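You operate a simulated robot arm through the tools that you are given. There is no shell and no other tool. Be economical: measure what you need, move in short steps, check, and stop when the job is done.

You are at the controls of a simulated robot arm. One attempt, no reset.

JOB
Put the dough ball and the tumbler from the counter by the doorway in the big bowl.
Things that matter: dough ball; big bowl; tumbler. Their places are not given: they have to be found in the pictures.

Only the result counts: the job must be done as asked and must still hold three seconds after the hand-in. Knocking over, shifting, dropping, spilling or breaking anything else fails it.

ROBOT AND FRAMES
A 7-joint arm with a two-finger parallel gripper, fixed in place. Base frame: the origin is at the foot of the arm, x ahead of it, y to its left, z up; the work surface is at about z = 840. Lengths are in mm, angles in degrees, forces in N, time in s.
With the tool pointing down near the work surface it reaches from about 300 to 700 mm from the base axis. Its first joint turns from -66.0 to 66.0 degrees. Payload 1.57 kg.
The tool frame sits at the grasp point between the pads (the TCP): z along the fingers, y along the line on which they close. The tips reach 30 mm beyond it. Largest opening 110 mm; finger width 24, thickness 12; the body of the gripper, 48 by 112 mm, starts 78 mm behind the TCP.
Orientation is that of the tool frame in the base frame, as a unit quaternion [w, x, y, z]. With the fingers straight down and closing along the base's y, the tool's x points along the base's -x, its y along +y and its z along -z.

CONTROLS
- The arm moves only by the tool servo_tool. Its arguments are lists of equal length, an entry for each row: "xyz": the shift along the base's x, y, z in mm, a list of three; "dr": the turn, a rotation vector about the base's x, y, z in degrees, a list of three; "gripper": the opening, from 0 (shut) to 1 (fully open). In form: {"xyz": [[tx, ty, tz], ...], "dr": [[rx, ry, rz], ...], "gripper": [gripper, ...]}. A call has 1 to 12 rows; each row shifts and turns the commanded pose from where the row before left it. A row lasts 0.2 s, in which the tool goes at most 50 mm and 8.6 degrees; a call with a longer step from one row to the next is refused whole, and so is a gripper value outside its range. A pose out of reach is approached as far as the arm can. The call stops where the force on the tool passes 40 N (or 10 N more than at its start, if that is more) or the arm is blocked; 0.2 s more then pass. The fingers move at their own pace (about 108 mm/s each) and stop on an object; they squeeze with about 22 N. The grip force told is the motor's: it shows also when the fingers shut on nothing. Time passes only in rows, and 0.2 s behind the last, so rows that do not move let the fingers close. The reply holds the time, the measured pose of the TCP, the force on the tool along the base axes, the opening and the grip force, in the units named above and with some noise.
- Cameras (640 x 400 px; columns grow to the right, rows downward): "scene" is fixed at [161.1, -396.8, 1385.7]; the picture's right is [0.78, -0.63, 0.00], its down [-0.44, -0.55, -0.71] and it looks along [0.44, 0.55, -0.71] (base axes); focal length 234 px, centre (320, 200). "wrist" rides on the gripper at [-36, 0, -80] in the tool frame; the picture's right is [0.00, -1.00, 0.00], its down [0.97, 0.00, -0.24] and it looks along [0.24, 0.00, 0.97] (tool axes); focal length 218 px, centre (320, 200).
- snapshot(camera): a new picture of that camera. The clock stands still meanwhile.
- pixel_to_xyz(camera, pixels): for up to 12 pixels [column, row] of the newest picture of that camera ("zoom" is the newest enlarged one), the place [x, y, z] in the base frame of the surface seen there, good to about 2 mm. The clock stands still meanwhile.
- inspect(camera, box): a new picture of the part [left, top, right, bottom] of that camera's present view, enlarged. The clock stands still meanwhile.
- sign_off(): hands the job in; it is judged then, once.

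Keep the steps short. Do not move on a guess: measure, check each grasp and each placing, and mend mistakes. In all there are 60 turns and 20 pictures (those below and enlarged ones count). Leave the gripper open and the arm clear of the work at the hand-in unless told otherwise, and finish with a single line.

The tools are called after "Emit:" as a command line: name --argument value ..., lists and objects as JSON in quotes. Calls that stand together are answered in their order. servo_tool: Moves the arm, as the interface text tells. Its arguments: {"type":"object","properties":{"xyz":{"type":"array","items":{"type":"array","items":{"type":"number"}}},"dr":{"type":"array","items":{"type":"array","items":{"type":"number"}}},"gripper":{"type":"array","items":{"type":"number"}}},"required":["xyz","dr","gripper"]} The other tools are called the same way: snapshot (camera) takes a picture; pixel_to_xyz (camera, pixels) gives the place of the surface under pixels of a picture; inspect (camera, box) takes an enlarged picture of a part of a camera's view; sign_off () hands the job in.

At the start:

```text
time_s: 0.0
position: [391.2, -146.7, 1201.7]
orientation: [-0.001, 0.001, 1.0, 0.0]
force: [-0.9, 0.5, -0.1]
gripper_width: 109.8
gripper_force: 0.1
```

scene: 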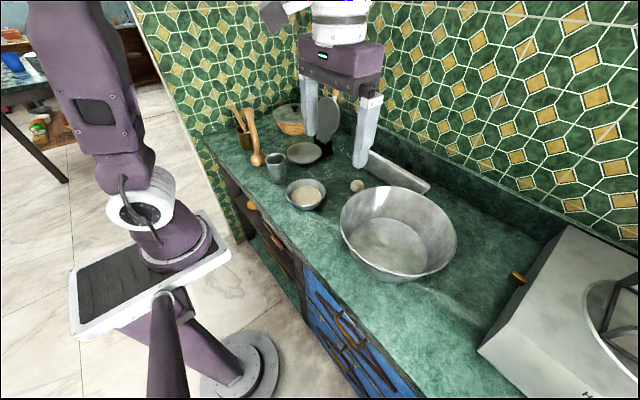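
wrist: 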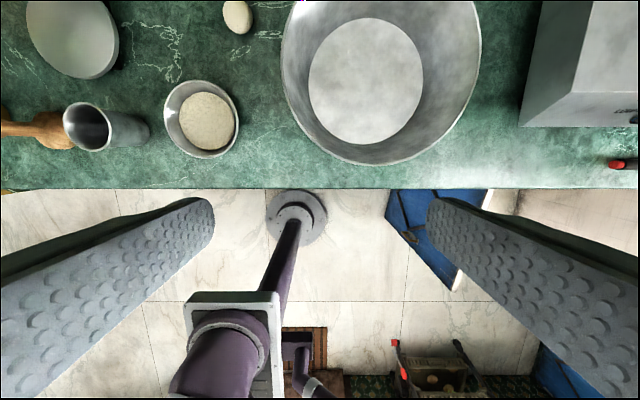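

I see a tumbler near scene (276,167), a small ball near (357,186) and the big bowl near (398,230). I'll enlarge that part to identify them.

Emit:
inspect --camera "scene" --box '[220, 80, 480, 290]'

Emit:
pixel_to_xyz --camera "wrist" --pixels '[[238, 16], [205, 120], [365, 80], [297, 100], [466, 90], [365, 160], [90, 105], [70, 128], [108, 125], [140, 130], [255, 60], [72, 40]]'

Emit:
pixel_to_xyz --camera "scene" --pixels '[[357, 186], [357, 180], [276, 154], [268, 157], [285, 157], [277, 175], [390, 245], [340, 225], [456, 240], [410, 188], [375, 275], [385, 170]]'

```text
1.90 times, centred on (350, 185) of scene
```

zoom: 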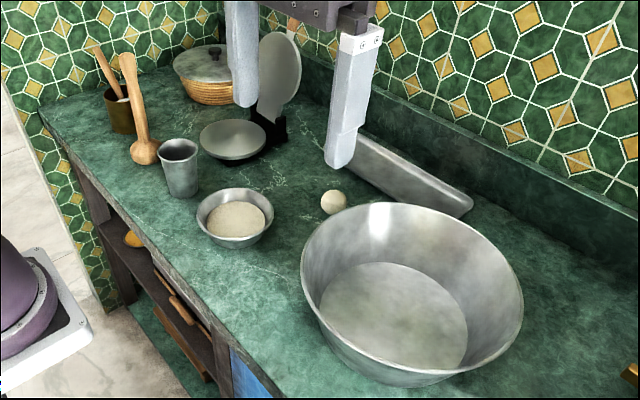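

```text
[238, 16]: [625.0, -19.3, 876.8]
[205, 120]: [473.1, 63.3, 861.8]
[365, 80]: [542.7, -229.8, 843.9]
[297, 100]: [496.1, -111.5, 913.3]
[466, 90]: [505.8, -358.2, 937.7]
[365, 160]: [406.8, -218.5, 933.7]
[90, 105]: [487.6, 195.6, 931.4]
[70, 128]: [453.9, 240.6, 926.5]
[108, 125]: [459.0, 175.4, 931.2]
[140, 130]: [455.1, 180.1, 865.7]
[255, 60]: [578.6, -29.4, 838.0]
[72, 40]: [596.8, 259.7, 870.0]
```

```text
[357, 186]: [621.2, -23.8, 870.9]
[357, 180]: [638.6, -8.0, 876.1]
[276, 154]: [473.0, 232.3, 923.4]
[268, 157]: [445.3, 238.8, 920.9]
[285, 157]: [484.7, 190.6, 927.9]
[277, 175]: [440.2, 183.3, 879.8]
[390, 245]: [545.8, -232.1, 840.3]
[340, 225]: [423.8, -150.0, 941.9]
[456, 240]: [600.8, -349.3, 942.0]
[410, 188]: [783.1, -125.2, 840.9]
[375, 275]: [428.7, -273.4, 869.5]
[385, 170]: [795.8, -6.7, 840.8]
```

The ball is at about (628,-18), the tumbler at about (463,208) with its rim at z≈930, and the big bowl at about (540,-232) with its rim at z≈941. The wooden pestle stands beside the tumbler. I'll move above the tumbler, staying high, and look down.

Emit:
servo_tool --xyz '[[9, 44, -15], [9, 44, -15], [9, 44, -15], [9, 44, -15], [9, 44, -15], [9, 44, -15], [9, 45, -15], [9, 45, -15], [0, 0, 0]]' --dr '[[0, 0, 0], [0, 0, 0], [0, 0, 0], [0, 0, 0], [0, 0, 0], [0, 0, 0], [0, 0, 0], [0, 0, 0], [0, 0, 0]]' --gripper '[1, 1, 1, 1, 1, 1, 1, 1, 1]'

Emit:
snapshot --camera "wrist"

```text
time_s: 2.0
position: [462.5, 208.9, 1079.7]
orientation: [0.0, 0.0, 1.0, 0.0]
force: [0.4, 0.4, -0.3]
gripper_width: 109.9
gripper_force: 0.1
```

```text
16 pictures are left
```

wrist: 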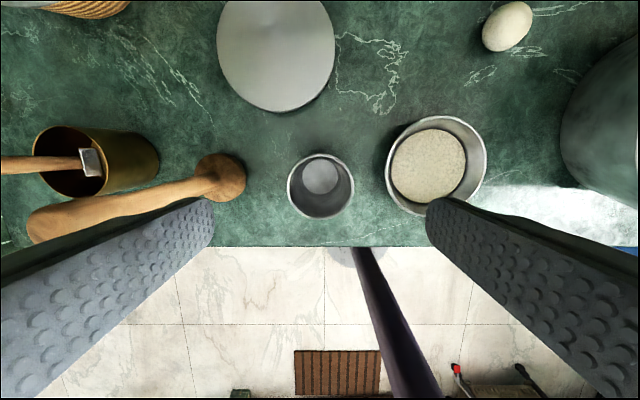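

The tumbler, centred near (320,186), is empty. I'll measure its rim, the pestle and the flour bowl's near edge.

Emit:
pixel_to_xyz --camera "wrist" --pixels '[[290, 188], [352, 188], [320, 156], [320, 216], [320, 178], [244, 178], [215, 180], [120, 208], [50, 220], [388, 165], [505, 25], [276, 100]]'

```text
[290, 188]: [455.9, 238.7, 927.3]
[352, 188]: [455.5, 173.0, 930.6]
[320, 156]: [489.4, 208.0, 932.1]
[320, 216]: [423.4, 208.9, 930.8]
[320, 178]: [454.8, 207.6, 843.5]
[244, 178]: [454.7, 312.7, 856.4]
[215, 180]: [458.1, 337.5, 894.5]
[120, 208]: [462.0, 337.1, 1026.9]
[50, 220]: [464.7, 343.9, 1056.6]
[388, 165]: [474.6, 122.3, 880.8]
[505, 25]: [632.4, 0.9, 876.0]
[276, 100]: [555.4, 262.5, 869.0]
```

The tumbler is centred at (456,207) and is 91 mm high. The pestle stands upright at y≈340 and the flour bowl's edge is at y≈122, so closing along y with a partial opening clears both. I'll descend to z≈895.

Emit:
servo_tool --xyz '[[-6.5, -1.5, 0], [0, 0, -30], [0, 0, -30], [0, 0, -30], [0, 0, -30], [0, 0, -25], [0, 0, -20], [0, 0, -20], [0, 0, 0]]' --dr '[[0, 0, 0], [0, 0, 0], [0, 0, 0], [0, 0, 0], [0, 0, 0], [0, 0, 0], [0, 0, 0], [0, 0, 0], [0, 0, 0]]' --gripper '[0.85, 0.85, 0.85, 0.85, 0.85, 0.85, 0.85, 0.85, 0.85]'

```text
time_s: 4.0
position: [457.2, 205.3, 897.1]
orientation: [0.0, 0.0, 1.0, 0.0]
force: [0.2, 0.3, -1.0]
gripper_width: 93.5
gripper_force: 0.1
```

The tool is at z≈897 with no contact force. I'll close the gripper in steps and hold.

Emit:
servo_tool --xyz '[[0, 0, 0], [0, 0, 0], [0, 0, 0], [0, 0, 0]]' --dr '[[0, 0, 0], [0, 0, 0], [0, 0, 0], [0, 0, 0]]' --gripper '[0.7, 0.6, 0.3, 0.3]'

```text
time_s: 5.0
position: [457.3, 205.2, 897.1]
orientation: [0.0, 0.001, 1.0, -0.001]
force: [0.4, -0.3, 1.0]
gripper_width: 65.5
gripper_force: 22.0
```

The gripper holds at 65.5 mm with 22 N. I'll lift straight up and check.

Emit:
servo_tool --xyz '[[0, 0, 15], [0, 0, 25], [0, 0, 40], [0, 0, 40], [0, 0, 40], [0, 0, 0]]' --dr '[[0, 0, 0], [0, 0, 0], [0, 0, 0], [0, 0, 0], [0, 0, 0], [0, 0, 0]]' --gripper '[0.3, 0.3, 0.3, 0.3, 0.3, 0.3]'

Emit:
pixel_to_xyz --camera "scene" --pixels '[[342, 210], [352, 255], [372, 277], [430, 272], [454, 252], [455, 230], [440, 207], [375, 262], [428, 255], [392, 218], [350, 243], [400, 272]]'

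```text
time_s: 6.4
position: [457.0, 203.8, 1057.7]
orientation: [0.0, -0.001, 1.0, 0.0]
force: [-0.1, -0.9, -0.5]
gripper_width: 65.0
gripper_force: 21.9
```

```text
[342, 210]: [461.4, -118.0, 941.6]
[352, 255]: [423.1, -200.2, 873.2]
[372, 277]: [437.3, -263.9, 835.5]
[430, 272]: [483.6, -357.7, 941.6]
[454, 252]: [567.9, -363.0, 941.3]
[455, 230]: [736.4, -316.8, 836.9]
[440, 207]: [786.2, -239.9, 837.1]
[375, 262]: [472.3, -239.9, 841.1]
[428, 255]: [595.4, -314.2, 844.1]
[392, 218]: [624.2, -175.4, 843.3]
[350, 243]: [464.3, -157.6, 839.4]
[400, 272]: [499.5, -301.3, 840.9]
```

The tumbler is held. The rim points fit a bowl centre of about (534,-230) with radius about 136 mm, and the flat floor has a radius of about 100 mm. I'll carry the tumbler high to over (504,-230).

Emit:
servo_tool --xyz '[[4.7, -43.4, 0], [4.7, -43.4, 0], [4.7, -43.4, 0], [4.7, -43.4, 0], [4.7, -43.4, 0], [4.7, -43.4, 0], [4.7, -43.4, 0], [4.7, -43.4, 0], [4.7, -43.4, 0], [4.7, -43.4, 0], [0, 0, 0]]' --dr '[[0, 0, 0], [0, 0, 0], [0, 0, 0], [0, 0, 0], [0, 0, 0], [0, 0, 0], [0, 0, 0], [0, 0, 0], [0, 0, 0], [0, 0, 0], [0, 0, 0]]' --gripper '[0.3, 0.3, 0.3, 0.3, 0.3, 0.3, 0.3, 0.3, 0.3, 0.3, 0.3]'

Emit:
snapshot --camera "scene"

Emit:
snapshot --camera "wrist"

```text
time_s: 8.8
position: [504.2, -228.6, 1056.1]
orientation: [0.001, 0.0, 1.0, 0.0]
force: [0.4, 0.7, -0.2]
gripper_width: 64.9
gripper_force: 21.7
```

```text
15 pictures are left
```

scene: 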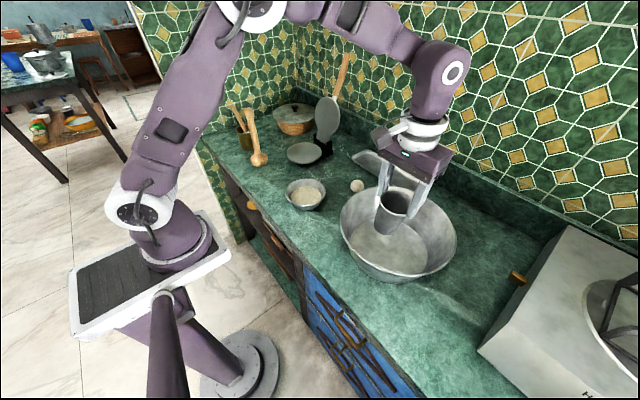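

```text
14 pictures are left
```

wrist: 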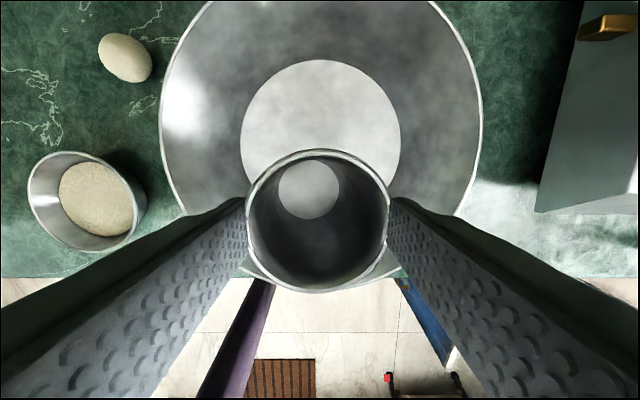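

The bowl looks centred under the tool in y. I'll check the floor and rim edges in x before going down.

Emit:
pixel_to_xyz --camera "wrist" --pixels '[[320, 62], [242, 130], [399, 130], [162, 110], [478, 110], [255, 262], [390, 262], [318, 153], [318, 290], [180, 212], [460, 212], [308, 185]]'

```text
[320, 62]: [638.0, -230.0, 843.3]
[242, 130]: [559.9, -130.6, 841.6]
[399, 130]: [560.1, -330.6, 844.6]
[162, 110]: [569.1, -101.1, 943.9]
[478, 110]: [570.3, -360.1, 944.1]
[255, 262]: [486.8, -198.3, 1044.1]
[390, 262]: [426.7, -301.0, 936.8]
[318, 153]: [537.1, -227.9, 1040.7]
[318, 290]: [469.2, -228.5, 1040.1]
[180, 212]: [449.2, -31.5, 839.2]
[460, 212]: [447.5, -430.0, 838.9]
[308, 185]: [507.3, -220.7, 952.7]
```

The tumbler has slipped about 50 mm down in the pads, so its bottom is now at z≈953, but it is still upright and over the flat floor (centre (538,-230), radius 100). I'll lower it now to just above the floor.

Emit:
servo_tool --xyz '[[0, 0, -20], [0, 0, -25], [0, 0, -25], [0, 0, -15], [0, 0, -8]]' --dr '[[0, 0, 0], [0, 0, 0], [0, 0, 0], [0, 0, 0], [0, 0, 0]]' --gripper '[0.3, 0.3, 0.3, 0.3, 0.3]'

Emit:
snapshot --camera "wrist"

```text
time_s: 10.0
position: [504.0, -227.9, 963.6]
orientation: [0.0, 0.0, 1.0, 0.0]
force: [-0.1, 0.9, -1.0]
gripper_width: 64.9
gripper_force: 22.3
```

```text
13 pictures are left
```

wrist: 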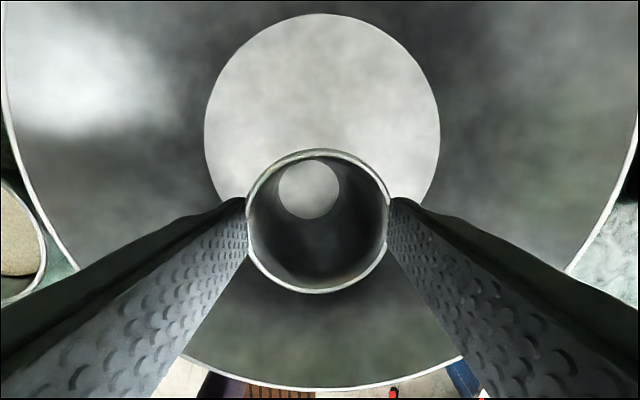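

The tumbler's size in the picture is unchanged, so it isn't slipping any more. I'll measure its height before the last few millimetres.

Emit:
pixel_to_xyz --camera "wrist" --pixels '[[318, 153], [318, 290], [250, 220], [387, 220], [308, 185], [380, 130]]'

```text
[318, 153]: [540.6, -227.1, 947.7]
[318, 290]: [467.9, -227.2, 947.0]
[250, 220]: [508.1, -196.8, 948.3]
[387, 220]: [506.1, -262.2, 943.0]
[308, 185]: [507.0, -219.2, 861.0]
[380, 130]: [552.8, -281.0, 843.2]
```

The tumbler's bottom is about 13–15 mm above the floor. I'll lower the rest slowly and watch the force.

Emit:
servo_tool --xyz '[[0, 0, -6], [0, 0, -4], [0, 0, -2], [0, 0, 0]]' --dr '[[0, 0, 0], [0, 0, 0], [0, 0, 0], [0, 0, 0]]' --gripper '[0.3, 0.3, 0.3, 0.3]'

```text
time_s: 11.0
position: [503.3, -229.0, 952.1]
orientation: [0.002, 0.0, 1.0, -0.001]
force: [1.7, 3.6, 15.0]
gripper_width: 65.1
gripper_force: 22.1
```

The force of 15 N upward shows it is touching the floor. I'll open slowly and hold.

Emit:
servo_tool --xyz '[[0, 0, 1], [0, 0, 0], [0, 0, 0], [0, 0, 0], [0, 0, 0]]' --dr '[[0, 0, 0], [0, 0, 0], [0, 0, 0], [0, 0, 0], [0, 0, 0]]' --gripper '[0.58, 0.64, 0.7, 0.78, 0.85]'

Emit:
servo_tool --xyz '[[0, 0, 10], [0, 0, 25], [0, 0, 40], [0, 0, 40], [0, 0, 0]]' --dr '[[0, 0, 0], [0, 0, 0], [0, 0, 0], [0, 0, 0], [0, 0, 0]]' --gripper '[0.85, 0.85, 0.85, 0.85, 0.85]'

Emit:
snapshot --camera "wrist"

```text
time_s: 12.2
position: [504.6, -227.2, 951.6]
orientation: [0.0, -0.001, 1.0, 0.0]
force: [1.1, 0.6, -0.4]
gripper_width: 93.6
gripper_force: 0.0
```

```text
time_s: 13.4
position: [503.1, -229.2, 1068.3]
orientation: [0.0, -0.001, 1.0, 0.0]
force: [0.2, 0.3, -1.1]
gripper_width: 93.5
gripper_force: 0.1
```

```text
12 pictures are left
```

wrist: 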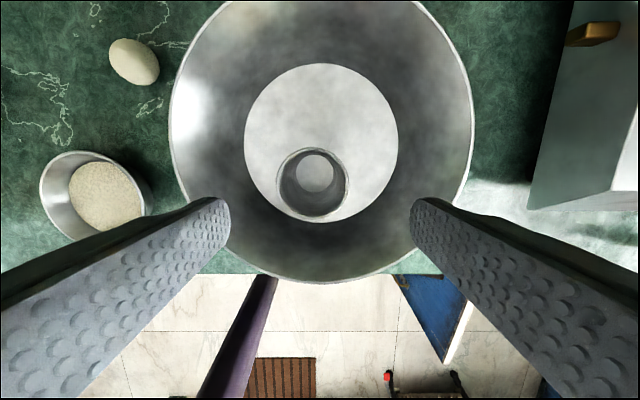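

The tumbler stands upright in the bowl. Next I'll go above the ball and measure it.

Emit:
servo_tool --xyz '[[0, 35, 0], [20, 36, 0], [21, 36, -8], [21, 36, -10], [21, 36, -10], [20, 33, -10], [0, 0, 0]]' --dr '[[0, 0, 0], [0, 0, 0], [0, 0, 0], [0, 0, 0], [0, 0, 0], [0, 0, 0], [0, 0, 0]]' --gripper '[0.75, 0.75, 0.75, 0.75, 0.75, 0.75, 0.75]'

Emit:
snapshot --camera "wrist"

```text
time_s: 15.0
position: [606.7, -15.8, 1029.4]
orientation: [0.0, 0.0, 1.0, 0.0]
force: [0.0, -0.2, -0.1]
gripper_width: 82.2
gripper_force: 0.0
```

```text
11 pictures are left
```

wrist: 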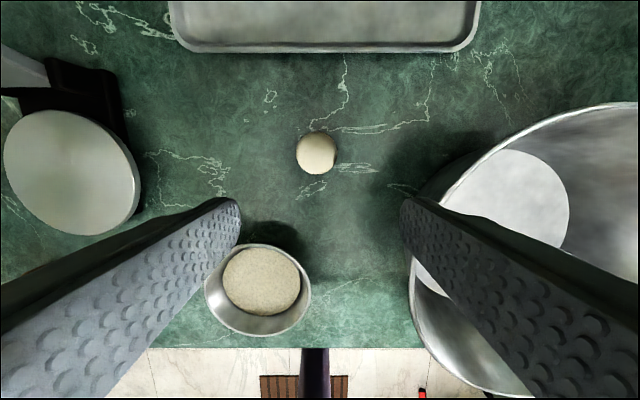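

The ball is at (316,152) with open space around it. I'll measure its edges and top, and the bowl's near rim.

Emit:
pixel_to_xyz --camera "wrist" --pixels '[[316, 153], [299, 152], [333, 152], [316, 134], [316, 171], [316, 162], [440, 200], [275, 152]]'

```text
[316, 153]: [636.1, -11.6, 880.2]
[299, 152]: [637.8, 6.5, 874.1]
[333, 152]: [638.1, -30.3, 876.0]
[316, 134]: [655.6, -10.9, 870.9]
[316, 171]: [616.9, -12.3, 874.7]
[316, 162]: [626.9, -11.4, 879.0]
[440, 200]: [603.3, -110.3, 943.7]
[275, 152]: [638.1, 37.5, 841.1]
```

The ball is centred at about (634,-12), is 40 mm across and has its top at 880. I'll shift over it and descend to z≈875, which puts the tips about 4 mm above the counter.

Emit:
servo_tool --xyz '[[27, 3.5, 0], [0, 0, -30], [0, 0, -35], [0, 0, -35], [0, 0, -25], [0, 0, -15], [0, 0, -10], [0, 0, 0]]' --dr '[[0, 0, 0], [0, 0, 0], [0, 0, 0], [0, 0, 0], [0, 0, 0], [0, 0, 0], [0, 0, 0], [0, 0, 0]]' --gripper '[0.75, 0.75, 0.75, 0.75, 0.75, 0.75, 0.75, 0.75]'

```text
time_s: 16.8
position: [635.0, -12.6, 880.7]
orientation: [0.0, -0.001, 1.0, 0.0]
force: [0.4, 0.1, -0.4]
gripper_width: 82.6
gripper_force: 0.1
```

The position is good at z≈880.7. I'll go 6 mm lower and close.

Emit:
servo_tool --xyz '[[0, 0, -6], [0, 0, 0], [0, 0, 0], [0, 0, 0], [0, 0, 0], [0, 0, 0]]' --dr '[[0, 0, 0], [0, 0, 0], [0, 0, 0], [0, 0, 0], [0, 0, 0], [0, 0, 0]]' --gripper '[0.75, 0.55, 0.42, 0.15, 0.15, 0.15]'

```text
time_s: 18.2
position: [634.3, -12.0, 873.6]
orientation: [0.0, 0.0, 1.0, 0.0]
force: [0.1, -0.1, -0.3]
gripper_width: 45.3
gripper_force: 21.8
```

The gripper holds at 45 mm with 22 N. I'll lift gently and check with the wrist camera.

Emit:
servo_tool --xyz '[[0, 0, 8], [0, 0, 15], [0, 0, 25], [0, 0, 30], [0, 0, 30], [0, 0, 25], [0, 0, 10], [0, 0, 0]]' --dr '[[0, 0, 0], [0, 0, 0], [0, 0, 0], [0, 0, 0], [0, 0, 0], [0, 0, 0], [0, 0, 0], [0, 0, 0]]' --gripper '[0.15, 0.15, 0.15, 0.15, 0.15, 0.15, 0.15, 0.15]'

Emit:
snapshot --camera "wrist"

```text
time_s: 20.0
position: [634.7, -12.1, 1016.6]
orientation: [0.0, -0.001, 1.0, 0.0]
force: [-0.1, -0.7, -1.4]
gripper_width: 45.8
gripper_force: 22.2
```

```text
10 pictures are left
```

wrist: 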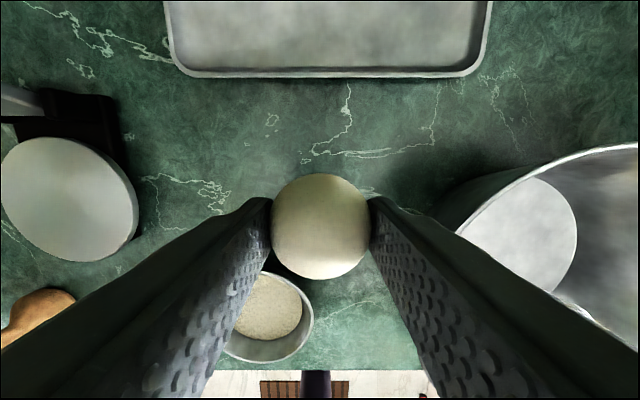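

The ball is firmly held. I'll carry it over the free part of the bowl floor at (590,-230), behind the tumbler.

Emit:
servo_tool --xyz '[[-4, -18, 8], [-7, -35, 0], [-7, -35, 0], [-7, -35, 0], [-7, -35, 0], [-7, -32, 0], [-6, -28, 0], [0, 0, 0]]' --dr '[[0, 0, 0], [0, 0, 0], [0, 0, 0], [0, 0, 0], [0, 0, 0], [0, 0, 0], [0, 0, 0], [0, 0, 0]]' --gripper '[0.15, 0.15, 0.15, 0.15, 0.15, 0.15, 0.15, 0.15]'

Emit:
snapshot --camera "wrist"

```text
time_s: 21.8
position: [589.4, -230.9, 1024.4]
orientation: [0.0, 0.001, 1.0, 0.0]
force: [-0.8, 0.4, -0.2]
gripper_width: 45.3
gripper_force: 21.5
```

```text
9 pictures are left
```

wrist: 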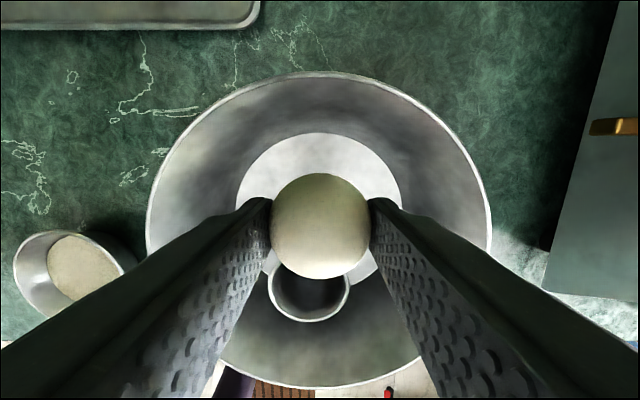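

The tumbler is clear in front of the ball, with about 30 mm between them. I'll lower to just above the floor at z≈879.

Emit:
servo_tool --xyz '[[0, 0, -20], [0, 0, -30], [0, 0, -30], [0, 0, -30], [0, 0, -20], [0, 0, -10], [0, 0, -5], [0, 0, 0]]' --dr '[[0, 0, 0], [0, 0, 0], [0, 0, 0], [0, 0, 0], [0, 0, 0], [0, 0, 0], [0, 0, 0], [0, 0, 0]]' --gripper '[0.15, 0.15, 0.15, 0.15, 0.15, 0.15, 0.15, 0.15]'

```text
time_s: 23.6
position: [589.0, -231.7, 879.4]
orientation: [0.0, 0.0, 1.0, 0.0]
force: [-0.4, 0.3, -0.9]
gripper_width: 45.6
gripper_force: 21.9
```

At z 879 there is no contact. I'll go 2 mm lower, open slowly, then rise straight up.

Emit:
servo_tool --xyz '[[0, 0, -2], [0, 0, 0], [0, 0, 0], [0, 0, 0], [0, 0, 0], [0, 0, 0]]' --dr '[[0, 0, 0], [0, 0, 0], [0, 0, 0], [0, 0, 0], [0, 0, 0], [0, 0, 0]]' --gripper '[0.15, 0.42, 0.5, 0.58, 0.65, 0.65]'

Emit:
servo_tool --xyz '[[0, 0, 10], [0, 0, 25], [0, 0, 40], [0, 0, 45], [0, 0, 45], [0, 0, 45], [0, 0, 45], [0, 0, 0], [0, 0, 0], [0, 0, 0]]' --dr '[[0, 0, 0], [0, 0, 0], [0, 0, 0], [0, 0, 0], [0, 0, 0], [0, 0, 0], [0, 0, 0], [0, 0, 0], [0, 0, 0], [0, 0, 0]]' --gripper '[0.65, 0.65, 0.65, 0.65, 0.65, 1, 1, 1, 1, 1]'

Emit:
snapshot --camera "wrist"

Emit:
snapshot --camera "scene"

```text
time_s: 25.0
position: [588.5, -231.0, 878.0]
orientation: [0.0, 0.0, 1.0, 0.0]
force: [0.1, 0.5, -0.1]
gripper_width: 71.6
gripper_force: 0.1
```

```text
time_s: 27.2
position: [589.2, -229.9, 1132.0]
orientation: [0.002, -0.001, 1.0, -0.001]
force: [-0.4, -0.3, -0.1]
gripper_width: 109.9
gripper_force: 0.1
```

```text
8 pictures are left
```

wrist: 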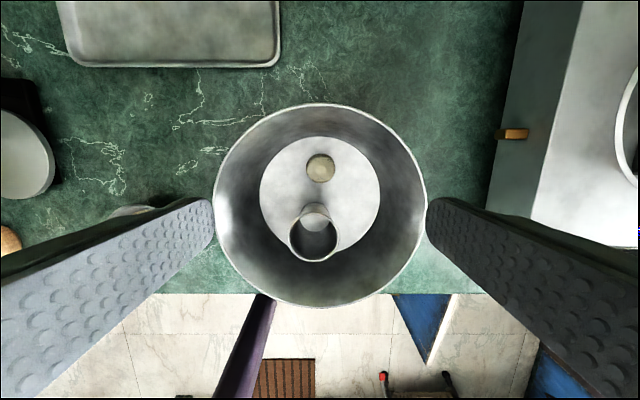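

```text
7 pictures are left
```

scene: 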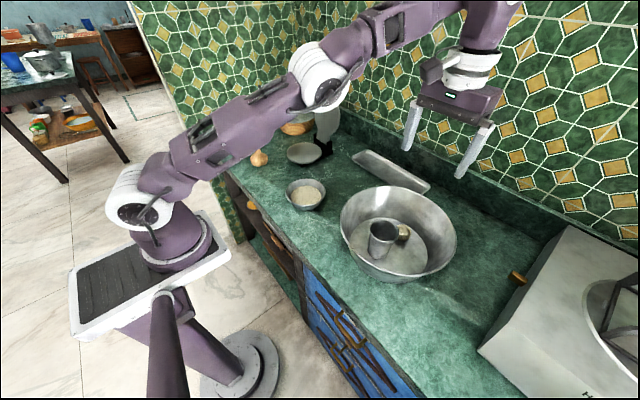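

Both the ball and the upright tumbler rest in the bowl, nothing else looks moved, and the gripper is open and clear. I'll hand in.

Emit:
sign_off

```text
The job is handed in.
```

The dough ball and the tumbler are both in the big bowl, the tumbler upright, and the job is handed in.
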